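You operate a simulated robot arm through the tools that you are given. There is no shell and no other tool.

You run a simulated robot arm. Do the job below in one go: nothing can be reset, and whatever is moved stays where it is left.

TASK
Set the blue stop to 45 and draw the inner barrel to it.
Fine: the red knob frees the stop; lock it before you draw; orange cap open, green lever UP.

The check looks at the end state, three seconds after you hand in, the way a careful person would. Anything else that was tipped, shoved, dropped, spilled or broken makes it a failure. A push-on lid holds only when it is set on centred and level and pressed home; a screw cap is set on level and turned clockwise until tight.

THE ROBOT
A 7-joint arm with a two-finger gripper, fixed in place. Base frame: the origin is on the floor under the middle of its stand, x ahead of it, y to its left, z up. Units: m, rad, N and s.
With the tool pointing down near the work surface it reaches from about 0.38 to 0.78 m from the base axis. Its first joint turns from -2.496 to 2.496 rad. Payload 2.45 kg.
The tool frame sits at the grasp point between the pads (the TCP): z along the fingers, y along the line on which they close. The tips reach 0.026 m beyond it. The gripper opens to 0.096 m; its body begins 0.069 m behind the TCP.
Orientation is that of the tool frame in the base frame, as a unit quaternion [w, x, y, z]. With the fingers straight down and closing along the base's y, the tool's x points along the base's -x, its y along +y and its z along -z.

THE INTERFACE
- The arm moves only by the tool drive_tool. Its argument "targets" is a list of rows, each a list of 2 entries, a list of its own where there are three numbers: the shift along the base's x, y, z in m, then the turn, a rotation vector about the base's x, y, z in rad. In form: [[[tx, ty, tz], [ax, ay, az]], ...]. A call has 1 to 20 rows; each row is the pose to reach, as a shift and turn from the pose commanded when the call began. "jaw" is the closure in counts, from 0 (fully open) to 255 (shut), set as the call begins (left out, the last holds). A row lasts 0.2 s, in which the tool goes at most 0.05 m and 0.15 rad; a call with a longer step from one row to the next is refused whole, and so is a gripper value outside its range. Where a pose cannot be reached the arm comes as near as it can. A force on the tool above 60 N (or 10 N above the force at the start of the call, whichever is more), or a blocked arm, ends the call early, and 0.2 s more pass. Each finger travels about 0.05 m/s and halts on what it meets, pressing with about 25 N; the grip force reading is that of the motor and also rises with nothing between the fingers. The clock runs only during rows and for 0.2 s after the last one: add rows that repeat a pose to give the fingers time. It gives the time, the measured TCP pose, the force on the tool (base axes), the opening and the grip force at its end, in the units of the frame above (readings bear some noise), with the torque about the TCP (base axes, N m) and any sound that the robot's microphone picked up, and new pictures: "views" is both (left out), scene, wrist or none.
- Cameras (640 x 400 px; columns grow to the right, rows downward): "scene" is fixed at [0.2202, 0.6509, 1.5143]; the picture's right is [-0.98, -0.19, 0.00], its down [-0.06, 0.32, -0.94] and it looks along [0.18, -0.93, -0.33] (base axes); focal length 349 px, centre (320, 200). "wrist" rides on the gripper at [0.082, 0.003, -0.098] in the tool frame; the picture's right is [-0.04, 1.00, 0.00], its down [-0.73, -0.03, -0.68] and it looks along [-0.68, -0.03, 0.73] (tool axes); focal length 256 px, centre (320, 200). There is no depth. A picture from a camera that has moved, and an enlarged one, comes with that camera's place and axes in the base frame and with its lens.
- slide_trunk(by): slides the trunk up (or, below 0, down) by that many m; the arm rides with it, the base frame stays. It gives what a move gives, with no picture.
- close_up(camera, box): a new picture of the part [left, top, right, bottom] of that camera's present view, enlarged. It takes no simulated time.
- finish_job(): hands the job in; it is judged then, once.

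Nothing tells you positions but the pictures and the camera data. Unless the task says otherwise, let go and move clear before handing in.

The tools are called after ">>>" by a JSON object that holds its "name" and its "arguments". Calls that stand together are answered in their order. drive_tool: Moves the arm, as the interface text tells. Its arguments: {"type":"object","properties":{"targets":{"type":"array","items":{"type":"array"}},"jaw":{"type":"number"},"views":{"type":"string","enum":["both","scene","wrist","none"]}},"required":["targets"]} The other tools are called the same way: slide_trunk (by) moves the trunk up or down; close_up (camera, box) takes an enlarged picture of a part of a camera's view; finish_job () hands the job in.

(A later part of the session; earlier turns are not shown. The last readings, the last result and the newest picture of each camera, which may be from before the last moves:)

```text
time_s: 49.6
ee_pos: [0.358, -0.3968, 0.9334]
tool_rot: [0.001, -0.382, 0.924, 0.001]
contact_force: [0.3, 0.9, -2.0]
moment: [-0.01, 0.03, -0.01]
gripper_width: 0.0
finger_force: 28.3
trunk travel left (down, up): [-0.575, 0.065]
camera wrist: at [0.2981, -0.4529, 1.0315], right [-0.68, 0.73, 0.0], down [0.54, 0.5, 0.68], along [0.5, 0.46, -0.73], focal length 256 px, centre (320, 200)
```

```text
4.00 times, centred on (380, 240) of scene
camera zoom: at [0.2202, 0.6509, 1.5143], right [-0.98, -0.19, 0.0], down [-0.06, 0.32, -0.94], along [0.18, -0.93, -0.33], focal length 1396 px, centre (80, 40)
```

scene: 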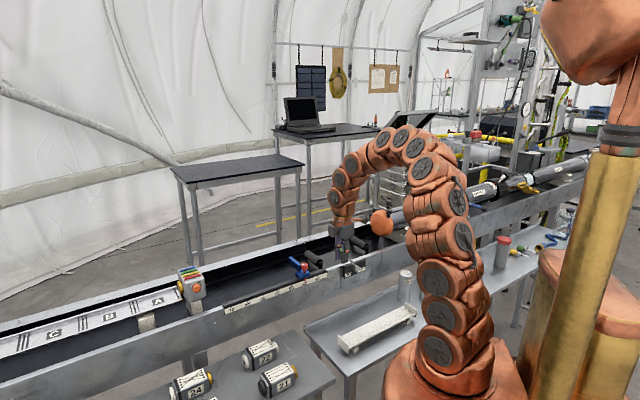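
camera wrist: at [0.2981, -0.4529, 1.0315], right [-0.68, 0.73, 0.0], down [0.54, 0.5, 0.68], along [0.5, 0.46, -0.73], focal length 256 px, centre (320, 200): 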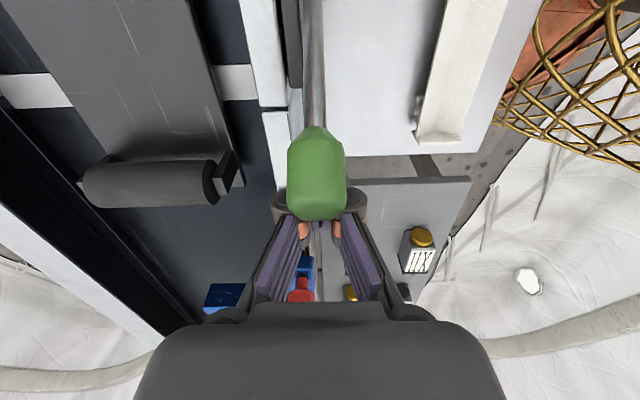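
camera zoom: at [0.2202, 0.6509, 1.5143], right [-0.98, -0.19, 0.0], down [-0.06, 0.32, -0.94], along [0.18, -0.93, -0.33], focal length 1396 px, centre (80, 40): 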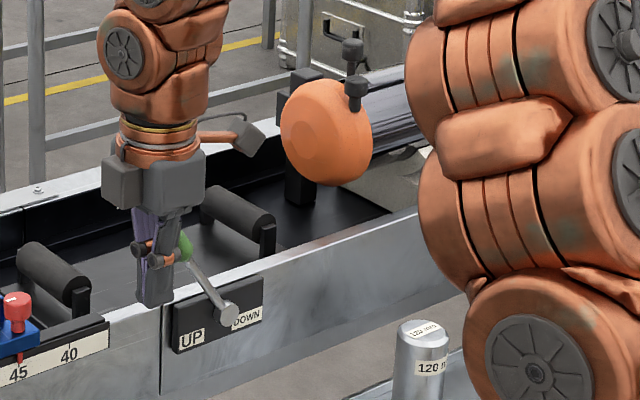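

The lever went over and the rollers rose; the fingers slid off the handle at its end stop. I'll back away in the +rail direction, then up, and verify the lever.

>>> {"name": "drive_tool", "arguments": {"targets": [[[0.01, 0.01, 0.0], [0, 0, 0]], [[0.021, 0.021, 0.0], [0, 0, 0]], [[0.025, 0.025, 0.03], [0, 0, 0]], [[0.025, 0.025, 0.07], [0, 0, 0]], [[0.025, 0.025, 0.11], [0, 0, 0]], [[0.025, 0.025, 0.15], [0, 0, 0]], [[0.025, 0.025, 0.15], [0, 0, 0]]]}}

>>> {"name": "close_up", "arguments": {"camera": "scene", "box": [330, 190, 430, 290]}}

>>> {"name": "close_up", "arguments": {"camera": "scene", "box": [280, 230, 380, 290]}}

```text
time_s: 51.2
ee_pos: [0.3819, -0.3743, 1.0821]
tool_rot: [0.0, -0.383, 0.924, 0.0]
contact_force: [0.1, 0.0, -0.7]
moment: [0.03, -0.03, -0.01]
gripper_width: 0.0
finger_force: 28.1
trunk travel left (down, up): [-0.575, 0.065]
camera wrist: at [0.3226, -0.4308, 1.1819], right [-0.68, 0.73, 0.0], down [0.54, 0.5, 0.68], along [0.5, 0.46, -0.73], focal length 256 px, centre (320, 200)
```

scene: 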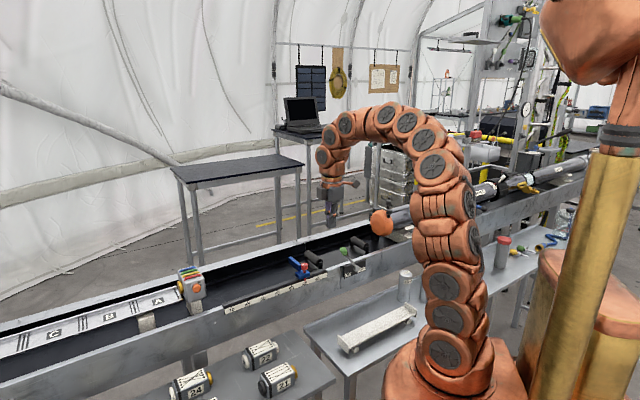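
wrist: 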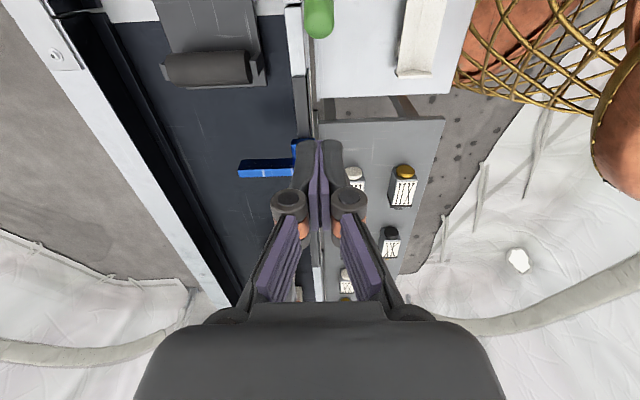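

```text
4.00 times, centred on (380, 240) of scene
camera zoom: at [0.2202, 0.6509, 1.5143], right [-0.98, -0.19, 0.0], down [-0.06, 0.32, -0.94], along [0.18, -0.93, -0.33], focal length 1396 px, centre (80, 40)
```

zoom: 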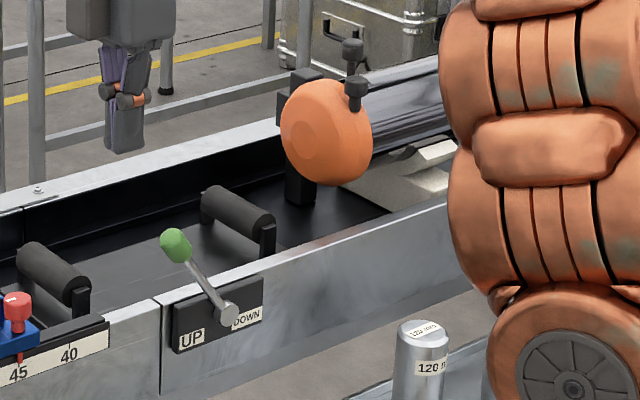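

```text
6.40 times, centred on (330, 260) of scene
camera zoom: at [0.2202, 0.6509, 1.5143], right [-0.98, -0.19, 0.0], down [-0.06, 0.32, -0.94], along [0.18, -0.93, -0.33], focal length 2233 px, centre (256, -184)
```

zoom: 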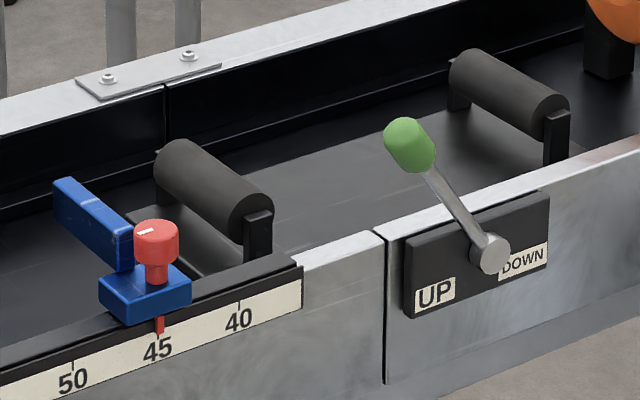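

The lever is at UP and the rollers are raised. Next I'll go look at the orange cap from the robot's side to see how it opens.

>>> {"name": "drive_tool", "arguments": {"targets": [[[-0.01, -0.015, 0.02], [0, 0, -0.14]], [[-0.025, -0.04, 0.04], [0, 0, -0.28]], [[-0.04, -0.065, 0.06], [0, 0, -0.42]], [[-0.06, -0.095, 0.06], [0, 0, -0.56]], [[-0.08, -0.125, 0.06], [0, 0, -0.7]], [[-0.1, -0.155, 0.06], [0, 0, -0.84]], [[-0.12, -0.19, 0.06], [0, 0, -0.98]], [[-0.14, -0.22, 0.06], [0, 0, -1.12]], [[-0.16, -0.25, 0.06], [0, 0, -1.26]], [[-0.175, -0.28, 0.06], [0, 0, -1.4]], [[-0.19, -0.3, 0.06], [0, 0, -1.54]], [[-0.198, -0.319, 0.06], [0, 0, -1.57]], [[-0.198, -0.319, 0.06], [0, 0, -1.57]]], "jaw": 0}}

>>> {"name": "close_up", "arguments": {"camera": "scene", "box": [340, 150, 460, 260]}}

```text
time_s: 54.0
ee_pos: [0.1823, -0.6374, 1.1206]
tool_rot: [0.001, 0.371, 0.929, 0.0]
contact_force: [-0.6, 0.5, 0.4]
moment: [0.03, -0.01, 0.02]
gripper_width: 0.096
finger_force: 0.1
out of reach, approached as far as the arm can: row 9, 10, 11, 12, 13
trunk travel left (down, up): [-0.575, 0.065]
camera wrist: at [0.1273, -0.5798, 1.2189], right [0.72, 0.7, 0.0], down [0.51, -0.53, 0.68], along [0.47, -0.49, -0.73], focal length 256 px, centre (320, 200)
```

scene: 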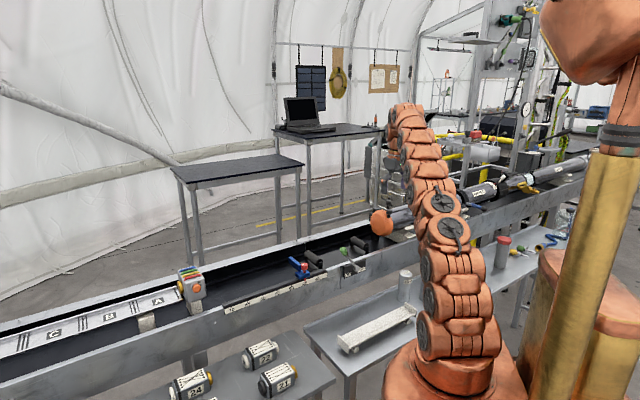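
wrist: 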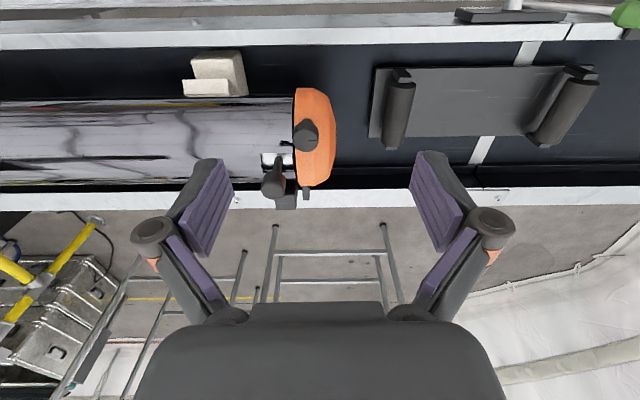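

```text
3.64 times, centred on (400, 205) of scene
camera zoom: at [0.2202, 0.6509, 1.5143], right [-0.98, -0.19, 0.0], down [-0.06, 0.32, -0.94], along [0.18, -0.93, -0.33], focal length 1269 px, centre (29, 182)
```

zoom: 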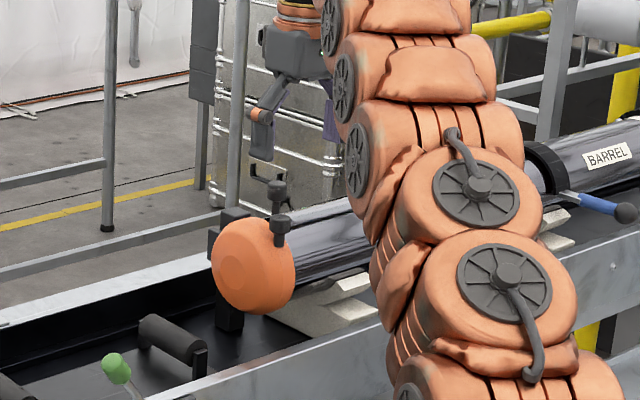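

>>> {"name": "close_up", "arguments": {"camera": "wrist", "box": [220, 70, 380, 220]}}

>>> {"name": "close_up", "arguments": {"camera": "scene", "box": [365, 190, 415, 245]}}

>>> {"name": "close_up", "arguments": {"camera": "wrist", "box": [0, 70, 320, 220]}}

```text
2.67 times, centred on (300, 145) of wrist
camera zoom: at [0.1273, -0.5798, 1.2189], right [0.72, 0.7, 0.0], down [0.51, -0.53, 0.68], along [0.47, -0.49, -0.73], focal length 683 px, centre (373, 347)
```

zoom: 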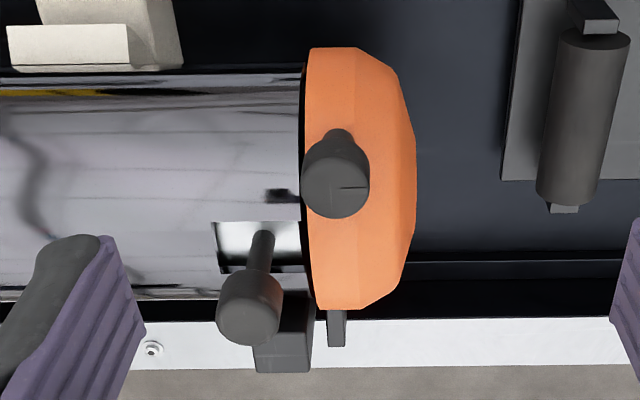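

```text
7.27 times, centred on (390, 218) of scene
camera zoom: at [0.2202, 0.6509, 1.5143], right [-0.98, -0.19, 0.0], down [-0.06, 0.32, -0.94], along [0.18, -0.93, -0.33], focal length 2537 px, centre (-189, 73)
```

zoom: 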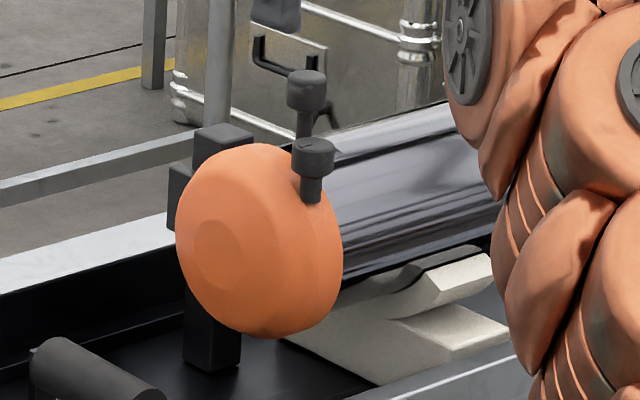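

```text
2.00 times, centred on (160, 145) of wrist
camera zoom: at [0.1273, -0.5798, 1.2189], right [0.72, 0.7, 0.0], down [0.51, -0.53, 0.68], along [0.47, -0.49, -0.73], focal length 512 px, centre (640, 310)
```

zoom: 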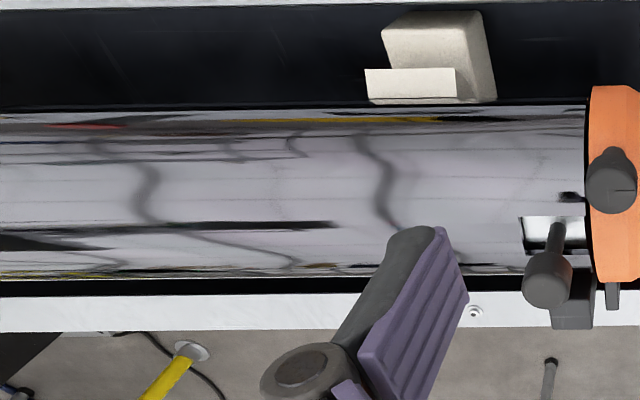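

The cap appears hinged on its far side on a black post, with a black knob near (0.199, -0.672, 1.017). A second black knob, on the inner barrel, stands in a slot near (0.203, -0.723, 1.033). This spot is at the edge of reach, so I'll raise the trunk.

>>> {"name": "slide_trunk", "arguments": {"by": 0.06}}

```text
time_s: 55.0
ee_pos: [0.1841, -0.6382, 1.1802]
tool_rot: [0.0, 0.371, 0.929, 0.0]
contact_force: [-0.9, 0.2, -1.0]
moment: [0.02, 0.0, 0.0]
gripper_width: 0.0961
finger_force: 0.1
trunk travel left (down, up): [-0.635, 0.005]
```

>>> {"name": "drive_tool", "arguments": {"targets": [[[0, 0, -0.03], [0, 0, 0]], [[0, 0, -0.06], [0, 0, 0]], [[0, 0, -0.08], [0, 0, 0]], [[0, 0, -0.08], [0, 0, 0]]]}}

>>> {"name": "close_up", "arguments": {"camera": "wrist", "box": [220, 100, 380, 220]}}

>>> {"name": "close_up", "arguments": {"camera": "scene", "box": [360, 180, 420, 240]}}

```text
time_s: 56.0
ee_pos: [0.1839, -0.6394, 1.0991]
tool_rot: [-0.001, 0.37, 0.929, 0.0]
contact_force: [-0.7, 0.1, -0.1]
moment: [-0.01, -0.03, 0.03]
gripper_width: 0.096
finger_force: 0.1
trunk travel left (down, up): [-0.635, 0.005]
camera wrist: at [0.1271, -0.5799, 1.1984], right [0.72, 0.7, 0.0], down [0.51, -0.53, 0.68], along [0.47, -0.49, -0.73], focal length 256 px, centre (320, 200)
```

scene: 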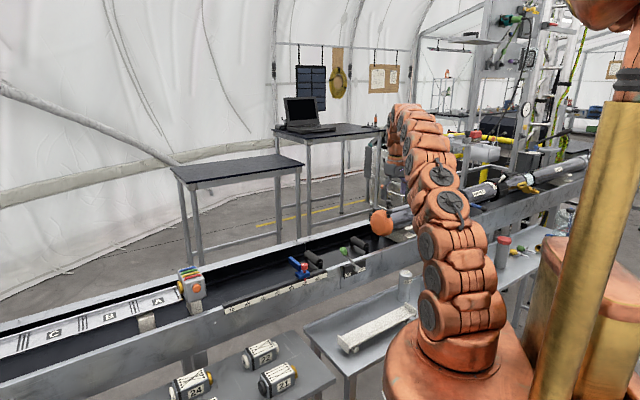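
wrist: 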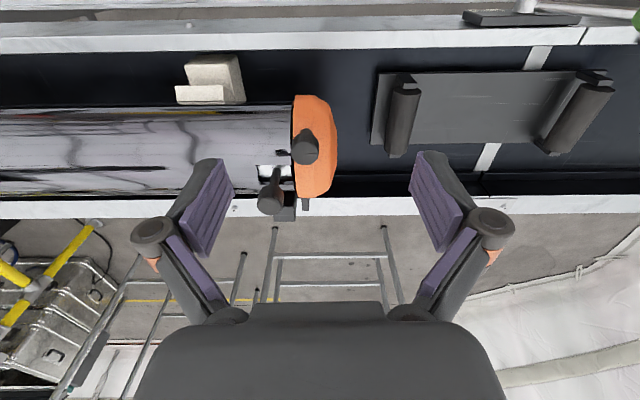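

```text
3.33 times, centred on (300, 160) of wrist
camera zoom: at [0.1271, -0.5799, 1.1984], right [0.72, 0.7, 0.0], down [0.51, -0.53, 0.68], along [0.47, -0.49, -0.73], focal length 853 px, centre (387, 333)
```

zoom: 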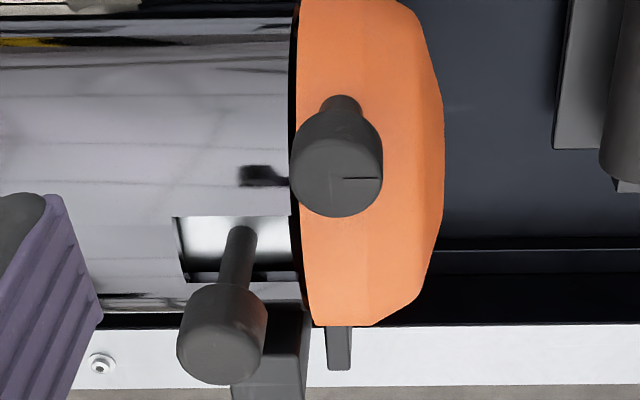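

```text
6.67 times, centred on (390, 210) of scene
camera zoom: at [0.2202, 0.6509, 1.5143], right [-0.98, -0.19, 0.0], down [-0.06, 0.32, -0.94], along [0.18, -0.93, -0.33], focal length 2326 px, centre (-147, 133)
```

zoom: 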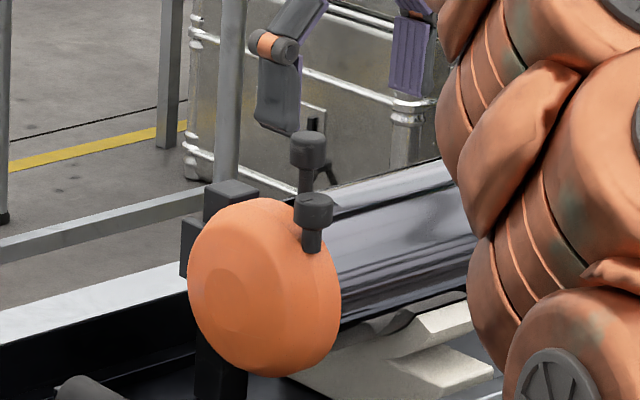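

>>> {"name": "drive_tool", "arguments": {"targets": [[[0.004, -0.01, -0.01], [0, 0, 0]], [[0.008, -0.02, -0.02], [0, 0, 0]], [[0.013, -0.032, -0.03], [0, 0, 0]], [[0.013, -0.032, -0.045], [0, 0, 0]], [[0.013, -0.032, -0.045], [0, 0, 0]]]}}

>>> {"name": "close_up", "arguments": {"camera": "wrist", "box": [220, 100, 420, 230]}}

>>> {"name": "close_up", "arguments": {"camera": "scene", "box": [360, 180, 420, 240]}}

```text
time_s: 57.2
ee_pos: [0.1959, -0.6708, 1.0556]
tool_rot: [0.001, 0.37, 0.929, 0.0]
contact_force: [0.1, -0.2, -0.1]
moment: [0.02, 0.03, 0.01]
gripper_width: 0.0958
finger_force: 0.1
trunk travel left (down, up): [-0.635, 0.005]
camera wrist: at [0.1407, -0.612, 1.1543], right [0.72, 0.7, 0.0], down [0.51, -0.53, 0.68], along [0.47, -0.49, -0.73], focal length 256 px, centre (320, 200)
```

scene: 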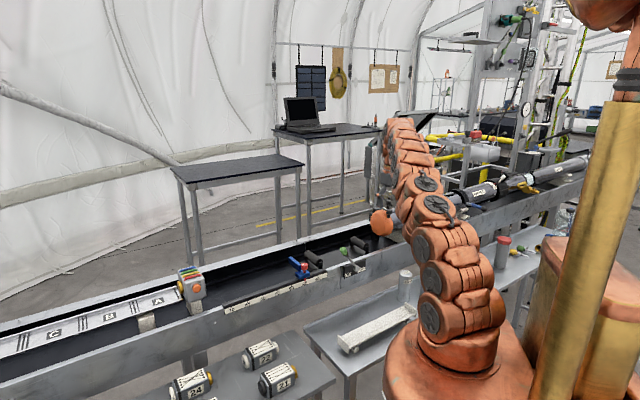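
wrist: 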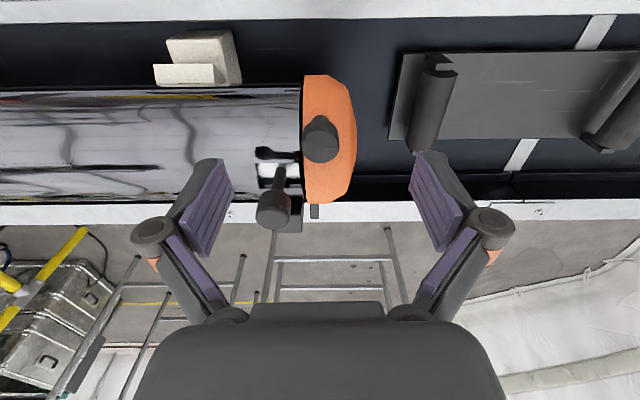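

```text
3.08 times, centred on (320, 165) of wrist
camera zoom: at [0.1407, -0.612, 1.1543], right [0.72, 0.7, 0.0], down [0.51, -0.53, 0.68], along [0.47, -0.49, -0.73], focal length 788 px, centre (320, 308)
```

zoom: 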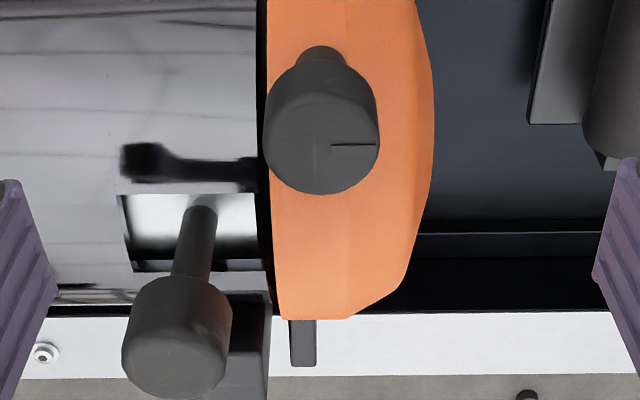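

```text
6.67 times, centred on (390, 210) of scene
camera zoom: at [0.2202, 0.6509, 1.5143], right [-0.98, -0.19, 0.0], down [-0.06, 0.32, -0.94], along [0.18, -0.93, -0.33], focal length 2326 px, centre (-147, 133)
```

zoom: 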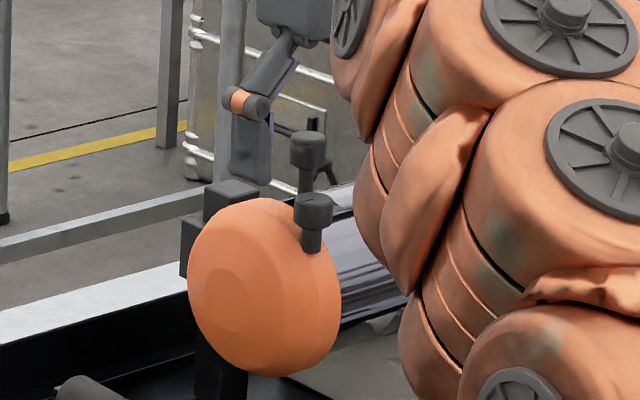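

The gripper is centred over the cap's knob. I'll descend and grip it.

>>> {"name": "drive_tool", "arguments": {"targets": [[[0.001, -0.0005, -0.013], [0, 0, 0]], [[0.001, -0.0005, -0.0255], [0, 0, 0]], [[0.001, -0.0005, -0.0255], [0, 0, 0]]], "views": "none"}}

>>> {"name": "drive_tool", "arguments": {"targets": [[[0, 0, 0], [0, 0, 0]], [[0, 0, 0], [0, 0, 0]], [[0, 0, 0], [0, 0, 0]], [[0, 0, 0], [0, 0, 0]], [[0, 0, 0], [0, 0, 0]], [[0, 0, 0], [0, 0, 0]]], "jaw": 255}}

>>> {"name": "close_up", "arguments": {"camera": "wrist", "box": [220, 100, 420, 230]}}

>>> {"name": "close_up", "arguments": {"camera": "scene", "box": [360, 180, 420, 240]}}

```text
time_s: 58.0
ee_pos: [0.1976, -0.671, 1.0303]
tool_rot: [0.001, 0.37, 0.929, 0.0]
contact_force: [-0.4, -0.2, -0.2]
moment: [0.0, 0.01, 0.02]
gripper_width: 0.0959
finger_force: 0.1
trunk travel left (down, up): [-0.635, 0.005]
```

```text
time_s: 59.4
ee_pos: [0.1981, -0.6712, 1.0306]
tool_rot: [0.0, 0.371, 0.929, -0.001]
contact_force: [-0.1, 0.9, -0.8]
moment: [0.02, 0.0, 0.0]
gripper_width: 0.0223
finger_force: 45.3
trunk travel left (down, up): [-0.635, 0.005]
camera wrist: at [0.1414, -0.6117, 1.129], right [0.72, 0.7, 0.0], down [0.51, -0.53, 0.68], along [0.47, -0.49, -0.73], focal length 256 px, centre (320, 200)
```

scene: 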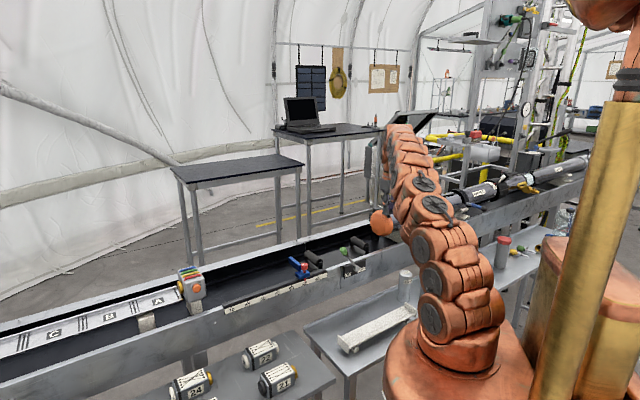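
wrist: 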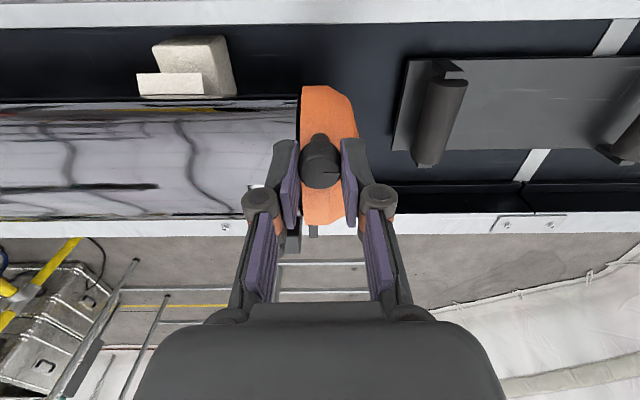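

```text
3.08 times, centred on (320, 165) of wrist
camera zoom: at [0.1414, -0.6117, 1.129], right [0.72, 0.7, 0.0], down [0.51, -0.53, 0.68], along [0.47, -0.49, -0.73], focal length 788 px, centre (320, 308)
```

zoom: 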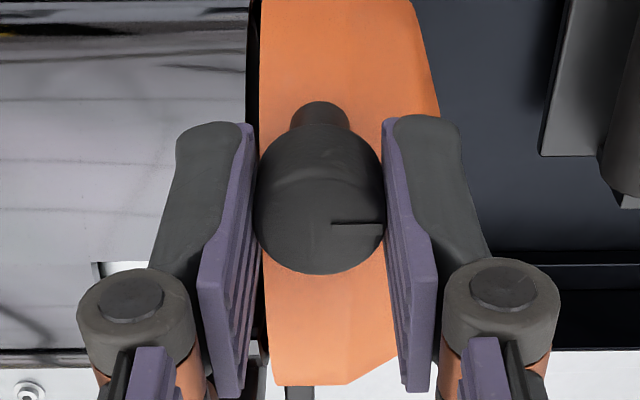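

```text
6.67 times, centred on (390, 210) of scene
camera zoom: at [0.2202, 0.6509, 1.5143], right [-0.98, -0.19, 0.0], down [-0.06, 0.32, -0.94], along [0.18, -0.93, -0.33], focal length 2326 px, centre (-147, 133)
```

zoom: 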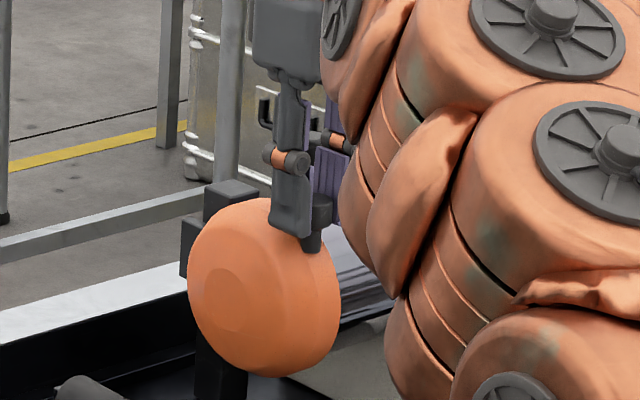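

The knob is gripped. I'll start swinging the cap gently about its far-side hinge and watch the force.

>>> {"name": "drive_tool", "arguments": {"targets": [[[0.0053, 0.0035, 0], [0, 0, -0.05]], [[0.0106, 0.0062, 0], [0, 0, -0.1]], [[0.0162, 0.0088, 0], [0, 0, -0.15]], [[0.0217, 0.0112, 0], [0, 0, -0.2]]]}}

>>> {"name": "close_up", "arguments": {"camera": "wrist", "box": [220, 100, 420, 230]}}

>>> {"name": "close_up", "arguments": {"camera": "scene", "box": [360, 180, 420, 240]}}

```text
time_s: 60.4
ee_pos: [0.2176, -0.6584, 1.0311]
tool_rot: [-0.001, 0.462, 0.887, 0.001]
contact_force: [-6.7, 10.4, 0.7]
moment: [0.5, 0.33, -0.19]
gripper_width: 0.0223
finger_force: 44.6
trunk travel left (down, up): [-0.635, 0.005]
camera wrist: at [0.1748, -0.5896, 1.1291], right [0.84, 0.54, 0.0], down [0.4, -0.62, 0.68], along [0.37, -0.57, -0.74], focal length 256 px, centre (320, 200)
```

scene: 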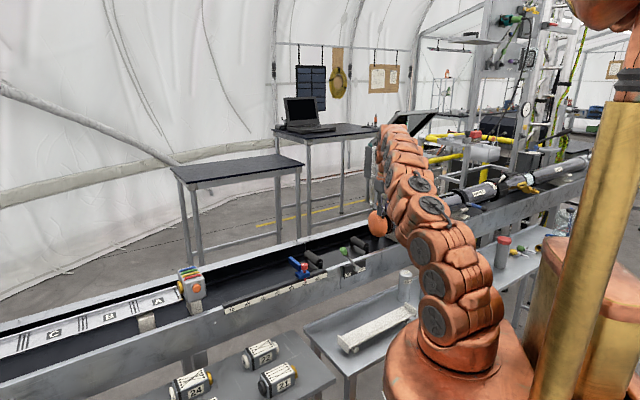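
wrist: 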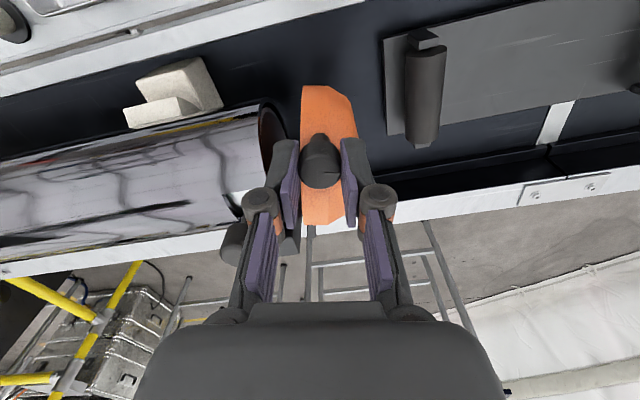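

```text
3.08 times, centred on (320, 165) of wrist
camera zoom: at [0.1748, -0.5896, 1.1291], right [0.84, 0.54, 0.0], down [0.4, -0.62, 0.68], along [0.37, -0.57, -0.74], focal length 788 px, centre (320, 308)
```

zoom: 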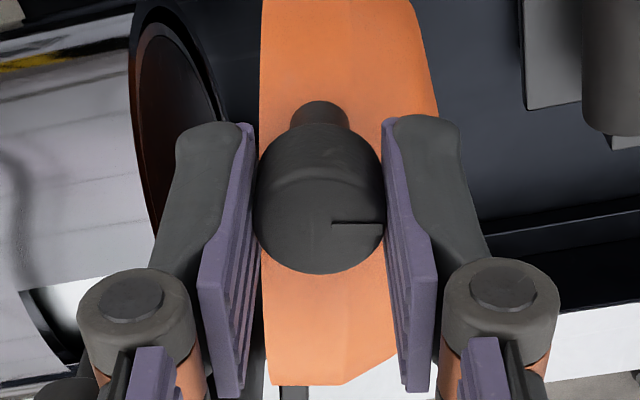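

```text
6.67 times, centred on (390, 210) of scene
camera zoom: at [0.2202, 0.6509, 1.5143], right [-0.98, -0.19, 0.0], down [-0.06, 0.32, -0.94], along [0.18, -0.93, -0.33], focal length 2326 px, centre (-147, 133)
```

zoom: 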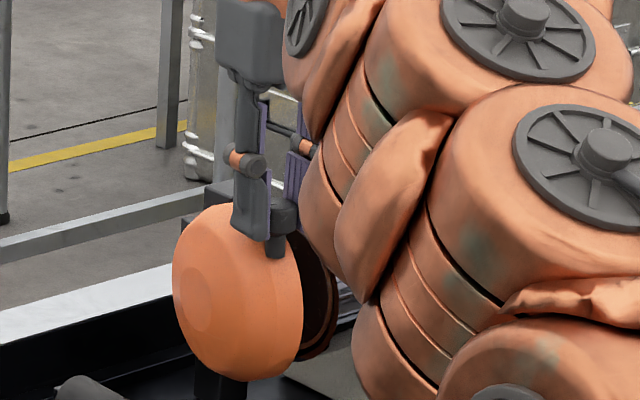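

The cap swings open freely. I'll continue along the arc with a refined hinge estimate, with the gripper yaw following.

>>> {"name": "drive_tool", "arguments": {"targets": [[[0.0048, 0.0044, 0], [0, 0, -0.056]], [[0.0112, 0.0076, 0], [0, 0, -0.116]], [[0.0196, 0.0111, 0], [0, 0, -0.191]], [[0.0281, 0.0139, 0], [0, 0, -0.266]], [[0.0368, 0.0162, 0], [0, 0, -0.341]], [[0.0457, 0.0177, 0], [0, 0, -0.416]]]}}

>>> {"name": "close_up", "arguments": {"camera": "scene", "box": [360, 180, 420, 240]}}

```text
time_s: 61.8
ee_pos: [0.2627, -0.6454, 1.0288]
tool_rot: [0.0, 0.636, 0.771, -0.001]
contact_force: [0.7, -38.3, 6.8]
moment: [-1.09, 0.01, 0.09]
gripper_width: 0.022
finger_force: 45.4
trunk travel left (down, up): [-0.635, 0.005]
camera wrist: at [0.2516, -0.5647, 1.1275], right [0.99, 0.15, 0.0], down [0.11, -0.73, 0.68], along [0.1, -0.67, -0.73], focal length 256 px, centre (320, 200)
```

scene: 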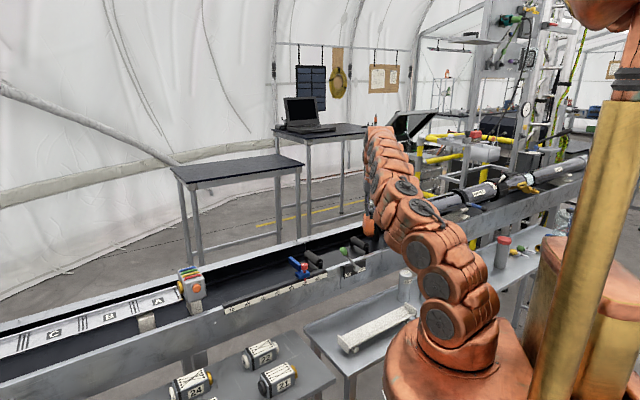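
wrist: 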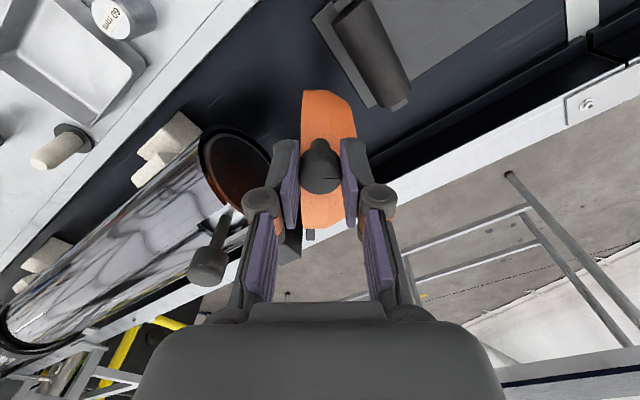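

```text
6.67 times, centred on (390, 210) of scene
camera zoom: at [0.2202, 0.6509, 1.5143], right [-0.98, -0.19, 0.0], down [-0.06, 0.32, -0.94], along [0.18, -0.93, -0.33], focal length 2326 px, centre (-147, 133)
```

zoom: 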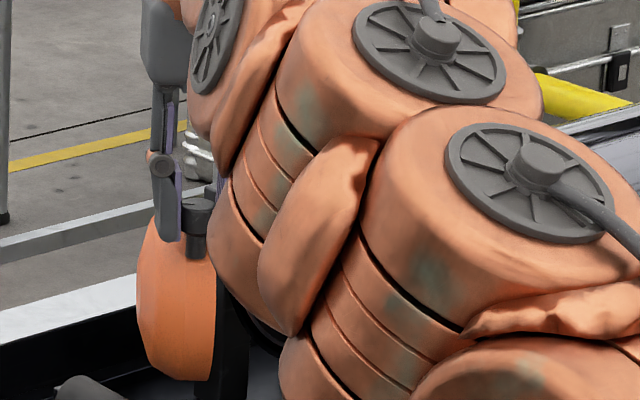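

The cap is about a third open. I'll use a refitted circle (hinge near m=-0.348, n=-0.733, R=0.119) to continue with less strain.

>>> {"name": "drive_tool", "arguments": {"targets": [[[0.0067, -0.0028, 0], [0, 0, -0.06]], [[0.0163, -0.0031, 0], [0, 0, -0.14]], [[0.0257, -0.0042, 0], [0, 0, -0.22]], [[0.035, -0.006, 0], [0, 0, -0.3]]], "views": "wrist"}}

```text
time_s: 62.8
ee_pos: [0.2967, -0.6506, 1.0285]
tool_rot: [0.0, 0.744, 0.668, 0.0]
contact_force: [-8.0, -29.1, 3.4]
moment: [-0.58, 0.24, 0.02]
gripper_width: 0.0218
finger_force: 44.8
trunk travel left (down, up): [-0.635, 0.005]
camera wrist: at [0.3108, -0.5692, 1.1272], right [0.99, -0.15, 0.0], down [-0.11, -0.73, 0.68], along [-0.1, -0.67, -0.73], focal length 256 px, centre (320, 200)
```

wrist: 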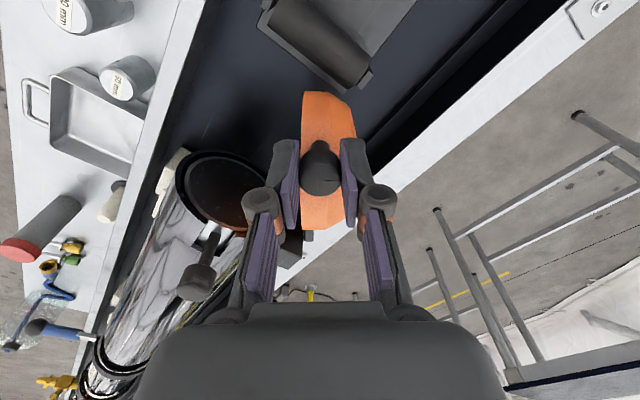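

>>> {"name": "drive_tool", "arguments": {"targets": [[[0.0043, -0.0022, 0], [0, 0, -0.05]], [[0.0086, -0.0045, 0], [0, 0, -0.1]], [[0.0138, -0.0066, 0], [0, 0, -0.15]], [[0.0194, -0.0087, 0], [0, 0, -0.2]], [[0.0247, -0.0113, 0], [0, 0, -0.25]], [[0.0299, -0.0139, 0], [0, 0, -0.3]]], "views": "wrist"}}

```text
time_s: 64.2
ee_pos: [0.3275, -0.6646, 1.0279]
tool_rot: [0.001, 0.836, 0.549, 0.0]
contact_force: [-13.5, -23.2, -6.1]
moment: [-0.65, 0.21, 0.17]
gripper_width: 0.022
finger_force: 45.4
trunk travel left (down, up): [-0.635, 0.005]
camera wrist: at [0.3638, -0.5903, 1.1272], right [0.9, -0.43, 0.0], down [-0.32, -0.66, 0.68], along [-0.29, -0.61, -0.73], focal length 256 px, centre (320, 200)
```

wrist: 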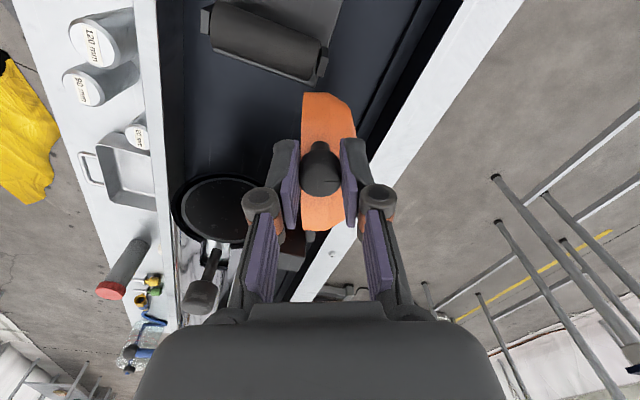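

>>> {"name": "drive_tool", "arguments": {"targets": [[[0.0042, -0.0041, 0], [0, 0, -0.05]], [[0.0084, -0.0083, 0], [0, 0, -0.1]], [[0.013, -0.0118, 0], [0, 0, -0.15]], [[0.0175, -0.0153, 0], [0, 0, -0.2]], [[0.0216, -0.0192, 0], [0, 0, -0.25]], [[0.0257, -0.0232, 0], [0, 0, -0.3]]]}}

>>> {"name": "close_up", "arguments": {"camera": "scene", "box": [340, 180, 440, 250]}}

```text
time_s: 65.6
ee_pos: [0.3357, -0.6672, 1.0264]
tool_rot: [0.001, 0.868, 0.496, -0.001]
contact_force: [-19.7, -24.5, 21.2]
moment: [-0.47, 0.37, 0.07]
gripper_width: 0.0217
finger_force: 44.2
out of reach, approached as far as the arm can: row 2, 3, 4, 5, 6
trunk travel left (down, up): [-0.635, 0.005]
camera wrist: at [0.3805, -0.5987, 1.1268], right [0.84, -0.54, 0.0], down [-0.4, -0.62, 0.68], along [-0.37, -0.57, -0.73], focal length 256 px, centre (320, 200)
```

scene: 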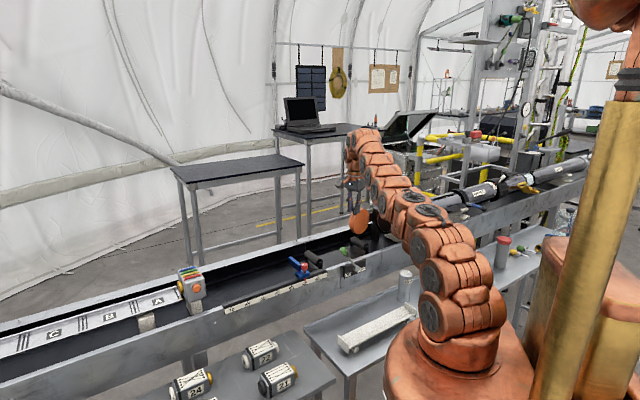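
wrist: 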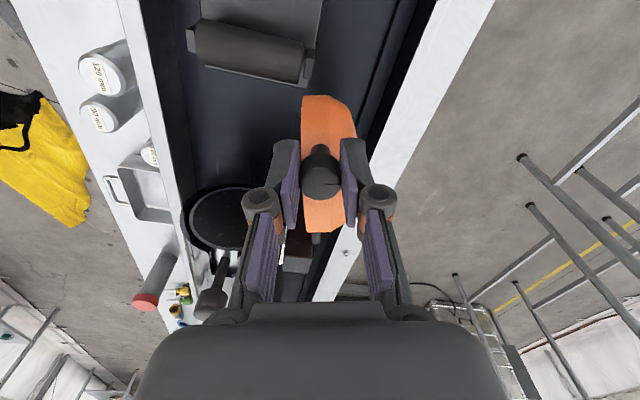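

```text
5.71 times, centred on (390, 215) of scene
camera zoom: at [0.2202, 0.6509, 1.5143], right [-0.98, -0.19, 0.0], down [-0.06, 0.32, -0.94], along [0.18, -0.93, -0.33], focal length 1994 px, centre (-80, 114)
```

zoom: 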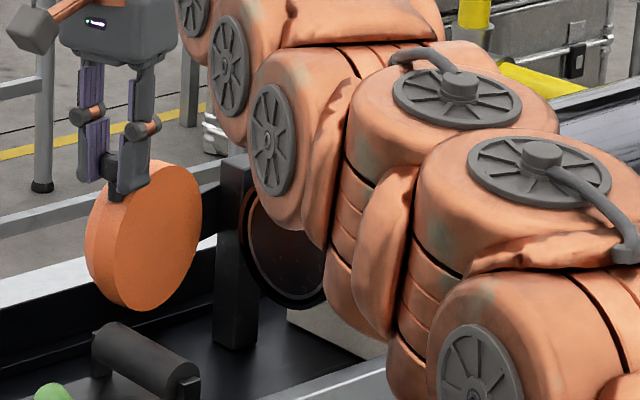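

The cap is about 72° open and I've hit straight-down reach. I'll release the knob, back off, and then push the cap further open from inside with the tool tilted outward.

>>> {"name": "drive_tool", "arguments": {"targets": [[[0, 0, 0], [0, 0, 0]], [[0, 0, 0], [0, 0, 0]], [[0, 0, 0], [0, 0, 0]], [[0, 0, 0.02], [0, 0, 0]], [[0, 0, 0.04], [0, 0, 0]], [[-0.01, 0.01, 0.06], [0, 0, 0.05]], [[-0.025, 0.02, 0.075], [0, 0, 0.19]], [[-0.04, 0.03, 0.075], [0, 0, 0.33]], [[-0.055, 0.04, 0.075], [0, 0, 0.47]], [[-0.07, 0.05, 0.075], [0, 0, 0.61]], [[-0.08, 0.056, 0.075], [0, 0, 0.75]], [[-0.0927, 0.062, 0.075], [0, 0, 0.89]], [[-0.0927, 0.062, 0.075], [0, 0, 1.03]], [[-0.0927, 0.062, 0.075], [0, 0, 1.17]], [[-0.0927, 0.062, 0.075], [0, 0, 1.31]], [[-0.0927, 0.062, 0.075], [0, 0, 1.31]]], "jaw": 0}}

>>> {"name": "close_up", "arguments": {"camera": "scene", "box": [340, 180, 440, 250]}}

```text
time_s: 69.0
ee_pos: [0.2455, -0.6048, 1.1009]
tool_rot: [0.0, 0.385, 0.923, 0.0]
contact_force: [-0.9, 0.5, 0.1]
moment: [0.02, -0.02, 0.01]
gripper_width: 0.0961
finger_force: 0.2
out of reach, approached as far as the arm can: row 4, 5, 6
trunk travel left (down, up): [-0.635, 0.005]
camera wrist: at [0.1913, -0.5451, 1.1998], right [0.74, 0.68, 0.0], down [0.5, -0.54, 0.68], along [0.46, -0.5, -0.73], focal length 256 px, centre (320, 200)
```

scene: 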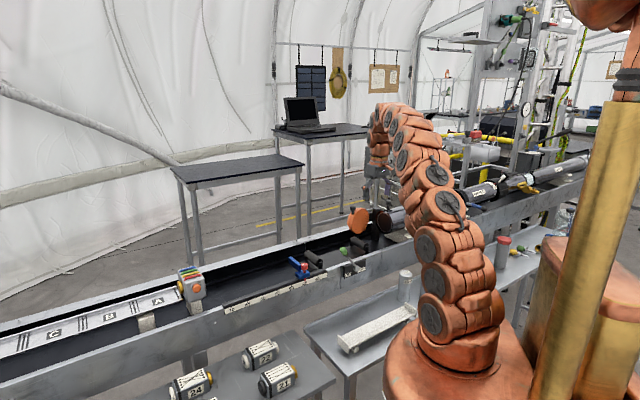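
wrist: 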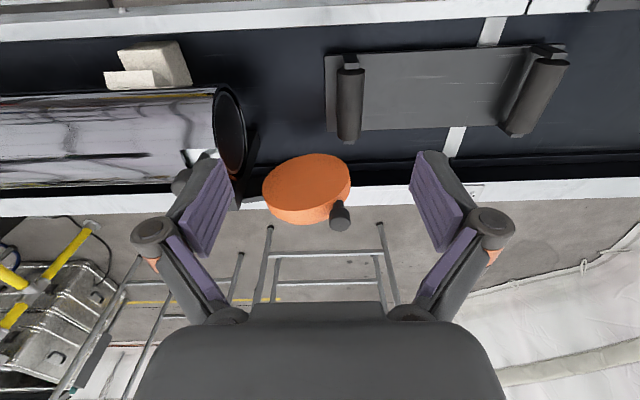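

```text
5.71 times, centred on (390, 215) of scene
camera zoom: at [0.2202, 0.6509, 1.5143], right [-0.98, -0.19, 0.0], down [-0.06, 0.32, -0.94], along [0.18, -0.93, -0.33], focal length 1994 px, centre (-80, 114)
```

zoom: 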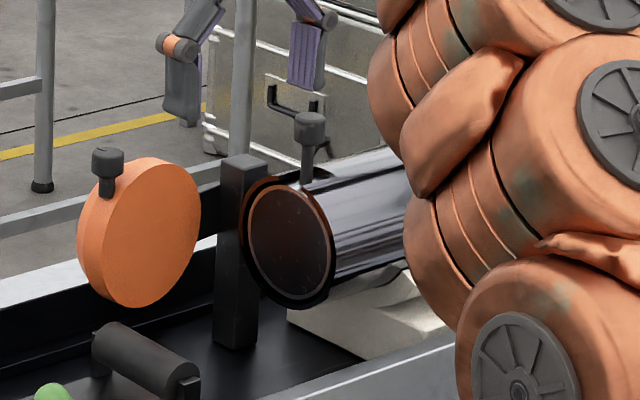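

>>> {"name": "drive_tool", "arguments": {"targets": [[[0, 0, 0], [-0.093, -0.093, 0]], [[0, 0, 0], [-0.186, -0.186, 0]], [[0, 0, 0], [-0.279, -0.279, 0]], [[0, 0, 0], [-0.372, -0.372, 0]], [[0, 0, 0], [-0.465, -0.465, 0]], [[0, 0, 0], [-0.555, -0.555, 0]], [[0, 0, 0], [-0.555, -0.555, 0]]], "jaw": 255}}

```text
time_s: 70.6
ee_pos: [0.2459, -0.6046, 1.1025]
tool_rot: [0.354, 0.355, 0.853, -0.145]
contact_force: [-0.9, -0.1, 0.3]
moment: [0.02, 0.0, -0.02]
gripper_width: 0.0
finger_force: 24.6
trunk travel left (down, up): [-0.635, 0.005]
camera wrist: at [0.1595, -0.5126, 1.1141], right [0.73, 0.68, 0.03], down [0.0, -0.05, 1.0], along [0.68, -0.73, -0.04], focal length 256 px, centre (320, 200)
```

scene: 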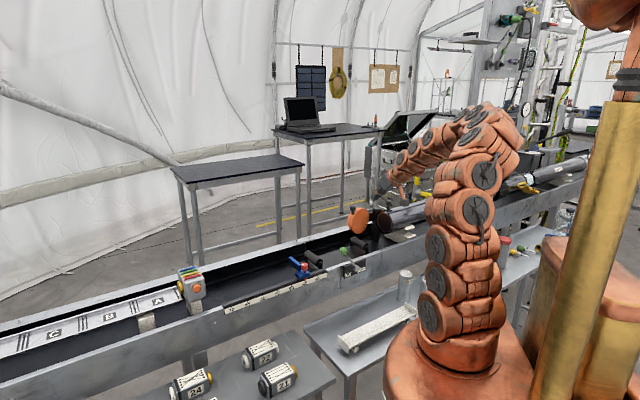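
wrist: 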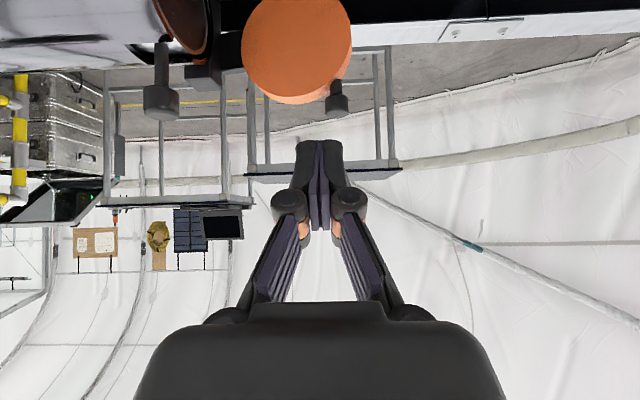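

The tool is now tilted 45° outward with jaws closed. I'll lower it in front of the cap's inner face.

>>> {"name": "drive_tool", "arguments": {"targets": [[[0.007, -0.005, -0.03], [0, 0, 0]], [[0.014, -0.011, -0.06], [0, 0, 0]], [[0.021, -0.017, -0.09], [0, 0, 0]], [[0.028, -0.0225, -0.12], [0, 0, 0]], [[0.028, -0.0225, -0.12], [0, 0, 0]]]}}

>>> {"name": "close_up", "arguments": {"camera": "scene", "box": [330, 170, 430, 250]}}

```text
time_s: 71.8
ee_pos: [0.2743, -0.6272, 0.9851]
tool_rot: [0.354, 0.355, 0.853, -0.145]
contact_force: [0.5, 0.0, 0.2]
moment: [0.02, -0.01, 0.0]
gripper_width: 0.0
finger_force: 25.0
trunk travel left (down, up): [-0.635, 0.005]
camera wrist: at [0.1875, -0.5351, 0.9966], right [0.73, 0.68, 0.03], down [0.0, -0.05, 1.0], along [0.68, -0.73, -0.04], focal length 256 px, centre (320, 200)
```

scene: 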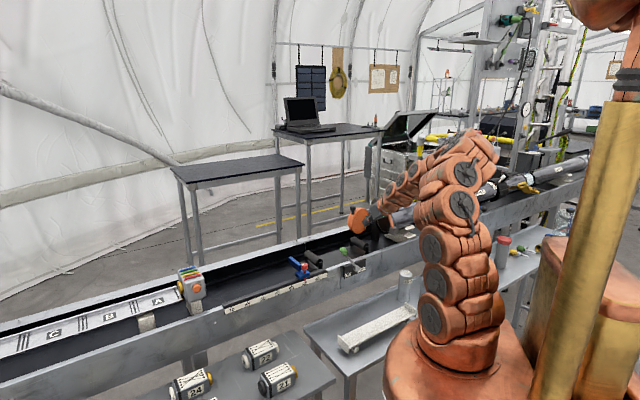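
wrist: 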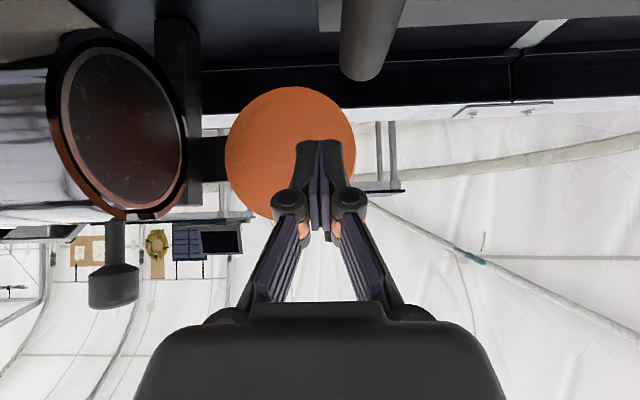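

```text
5.00 times, centred on (380, 210) of scene
camera zoom: at [0.2202, 0.6509, 1.5143], right [-0.98, -0.19, 0.0], down [-0.06, 0.32, -0.94], along [0.18, -0.93, -0.33], focal length 1744 px, centre (20, 150)
```

zoom: 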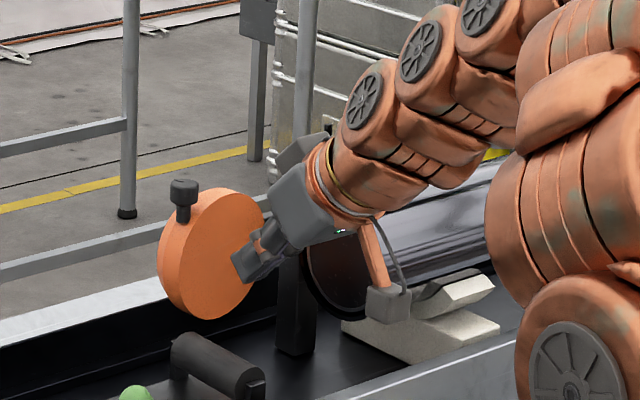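

>>> {"name": "drive_tool", "arguments": {"targets": [[[0.0085, -0.0085, 0], [0, 0, 0]], [[0.017, -0.017, 0], [0, 0, 0]], [[0.0255, -0.0255, 0], [0, 0, 0]], [[0.034, -0.034, 0], [0, 0, 0]], [[0.0425, -0.0425, 0], [0, 0, 0]], [[0.051, -0.051, 0], [0, 0, 0]], [[0.058, -0.058, 0], [0, 0, 0]], [[0.065, -0.065, 0], [0, 0, 0]]]}}

>>> {"name": "close_up", "arguments": {"camera": "scene", "box": [330, 170, 430, 250]}}

```text
time_s: 73.6
ee_pos: [0.328, -0.6842, 0.9818]
tool_rot: [0.352, 0.358, 0.853, -0.142]
contact_force: [-32.2, 35.2, 21.5]
moment: [-0.17, 0.02, -0.28]
gripper_width: 0.0
finger_force: 24.8
trunk travel left (down, up): [-0.635, 0.005]
stopped in row 8: the force on the tool passed its limit at 73 N (the readings are from after the stop); the commanded pose is now the measured one
camera wrist: at [0.2421, -0.5922, 0.9948], right [0.73, 0.68, 0.04], down [0.0, -0.06, 1.0], along [0.68, -0.73, -0.05], focal length 256 px, centre (320, 200)
```

scene: 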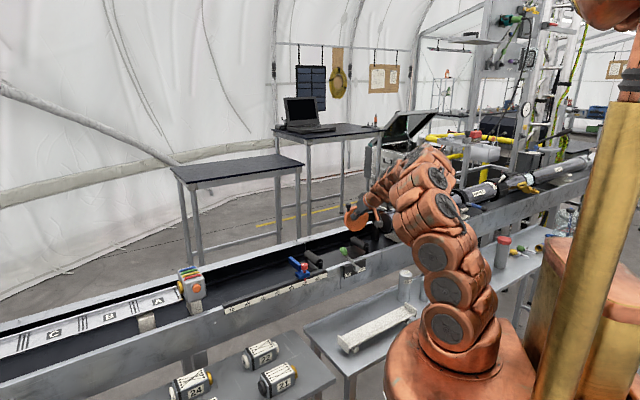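
wrist: 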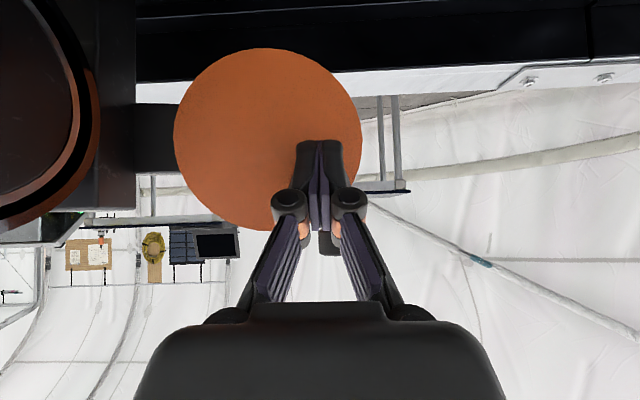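

```text
5.00 times, centred on (380, 210) of scene
camera zoom: at [0.2202, 0.6509, 1.5143], right [-0.98, -0.19, 0.0], down [-0.06, 0.32, -0.94], along [0.18, -0.93, -0.33], focal length 1744 px, centre (20, 150)
```

zoom: 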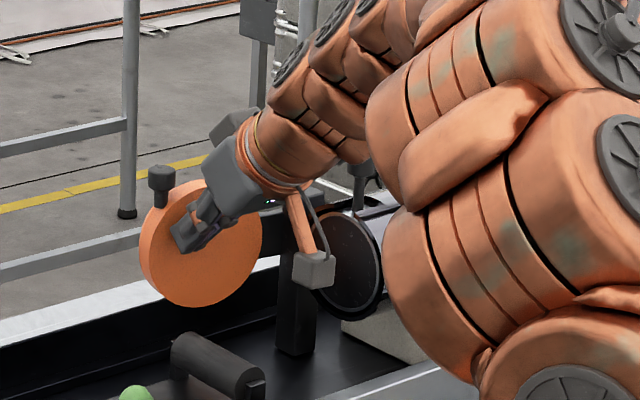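

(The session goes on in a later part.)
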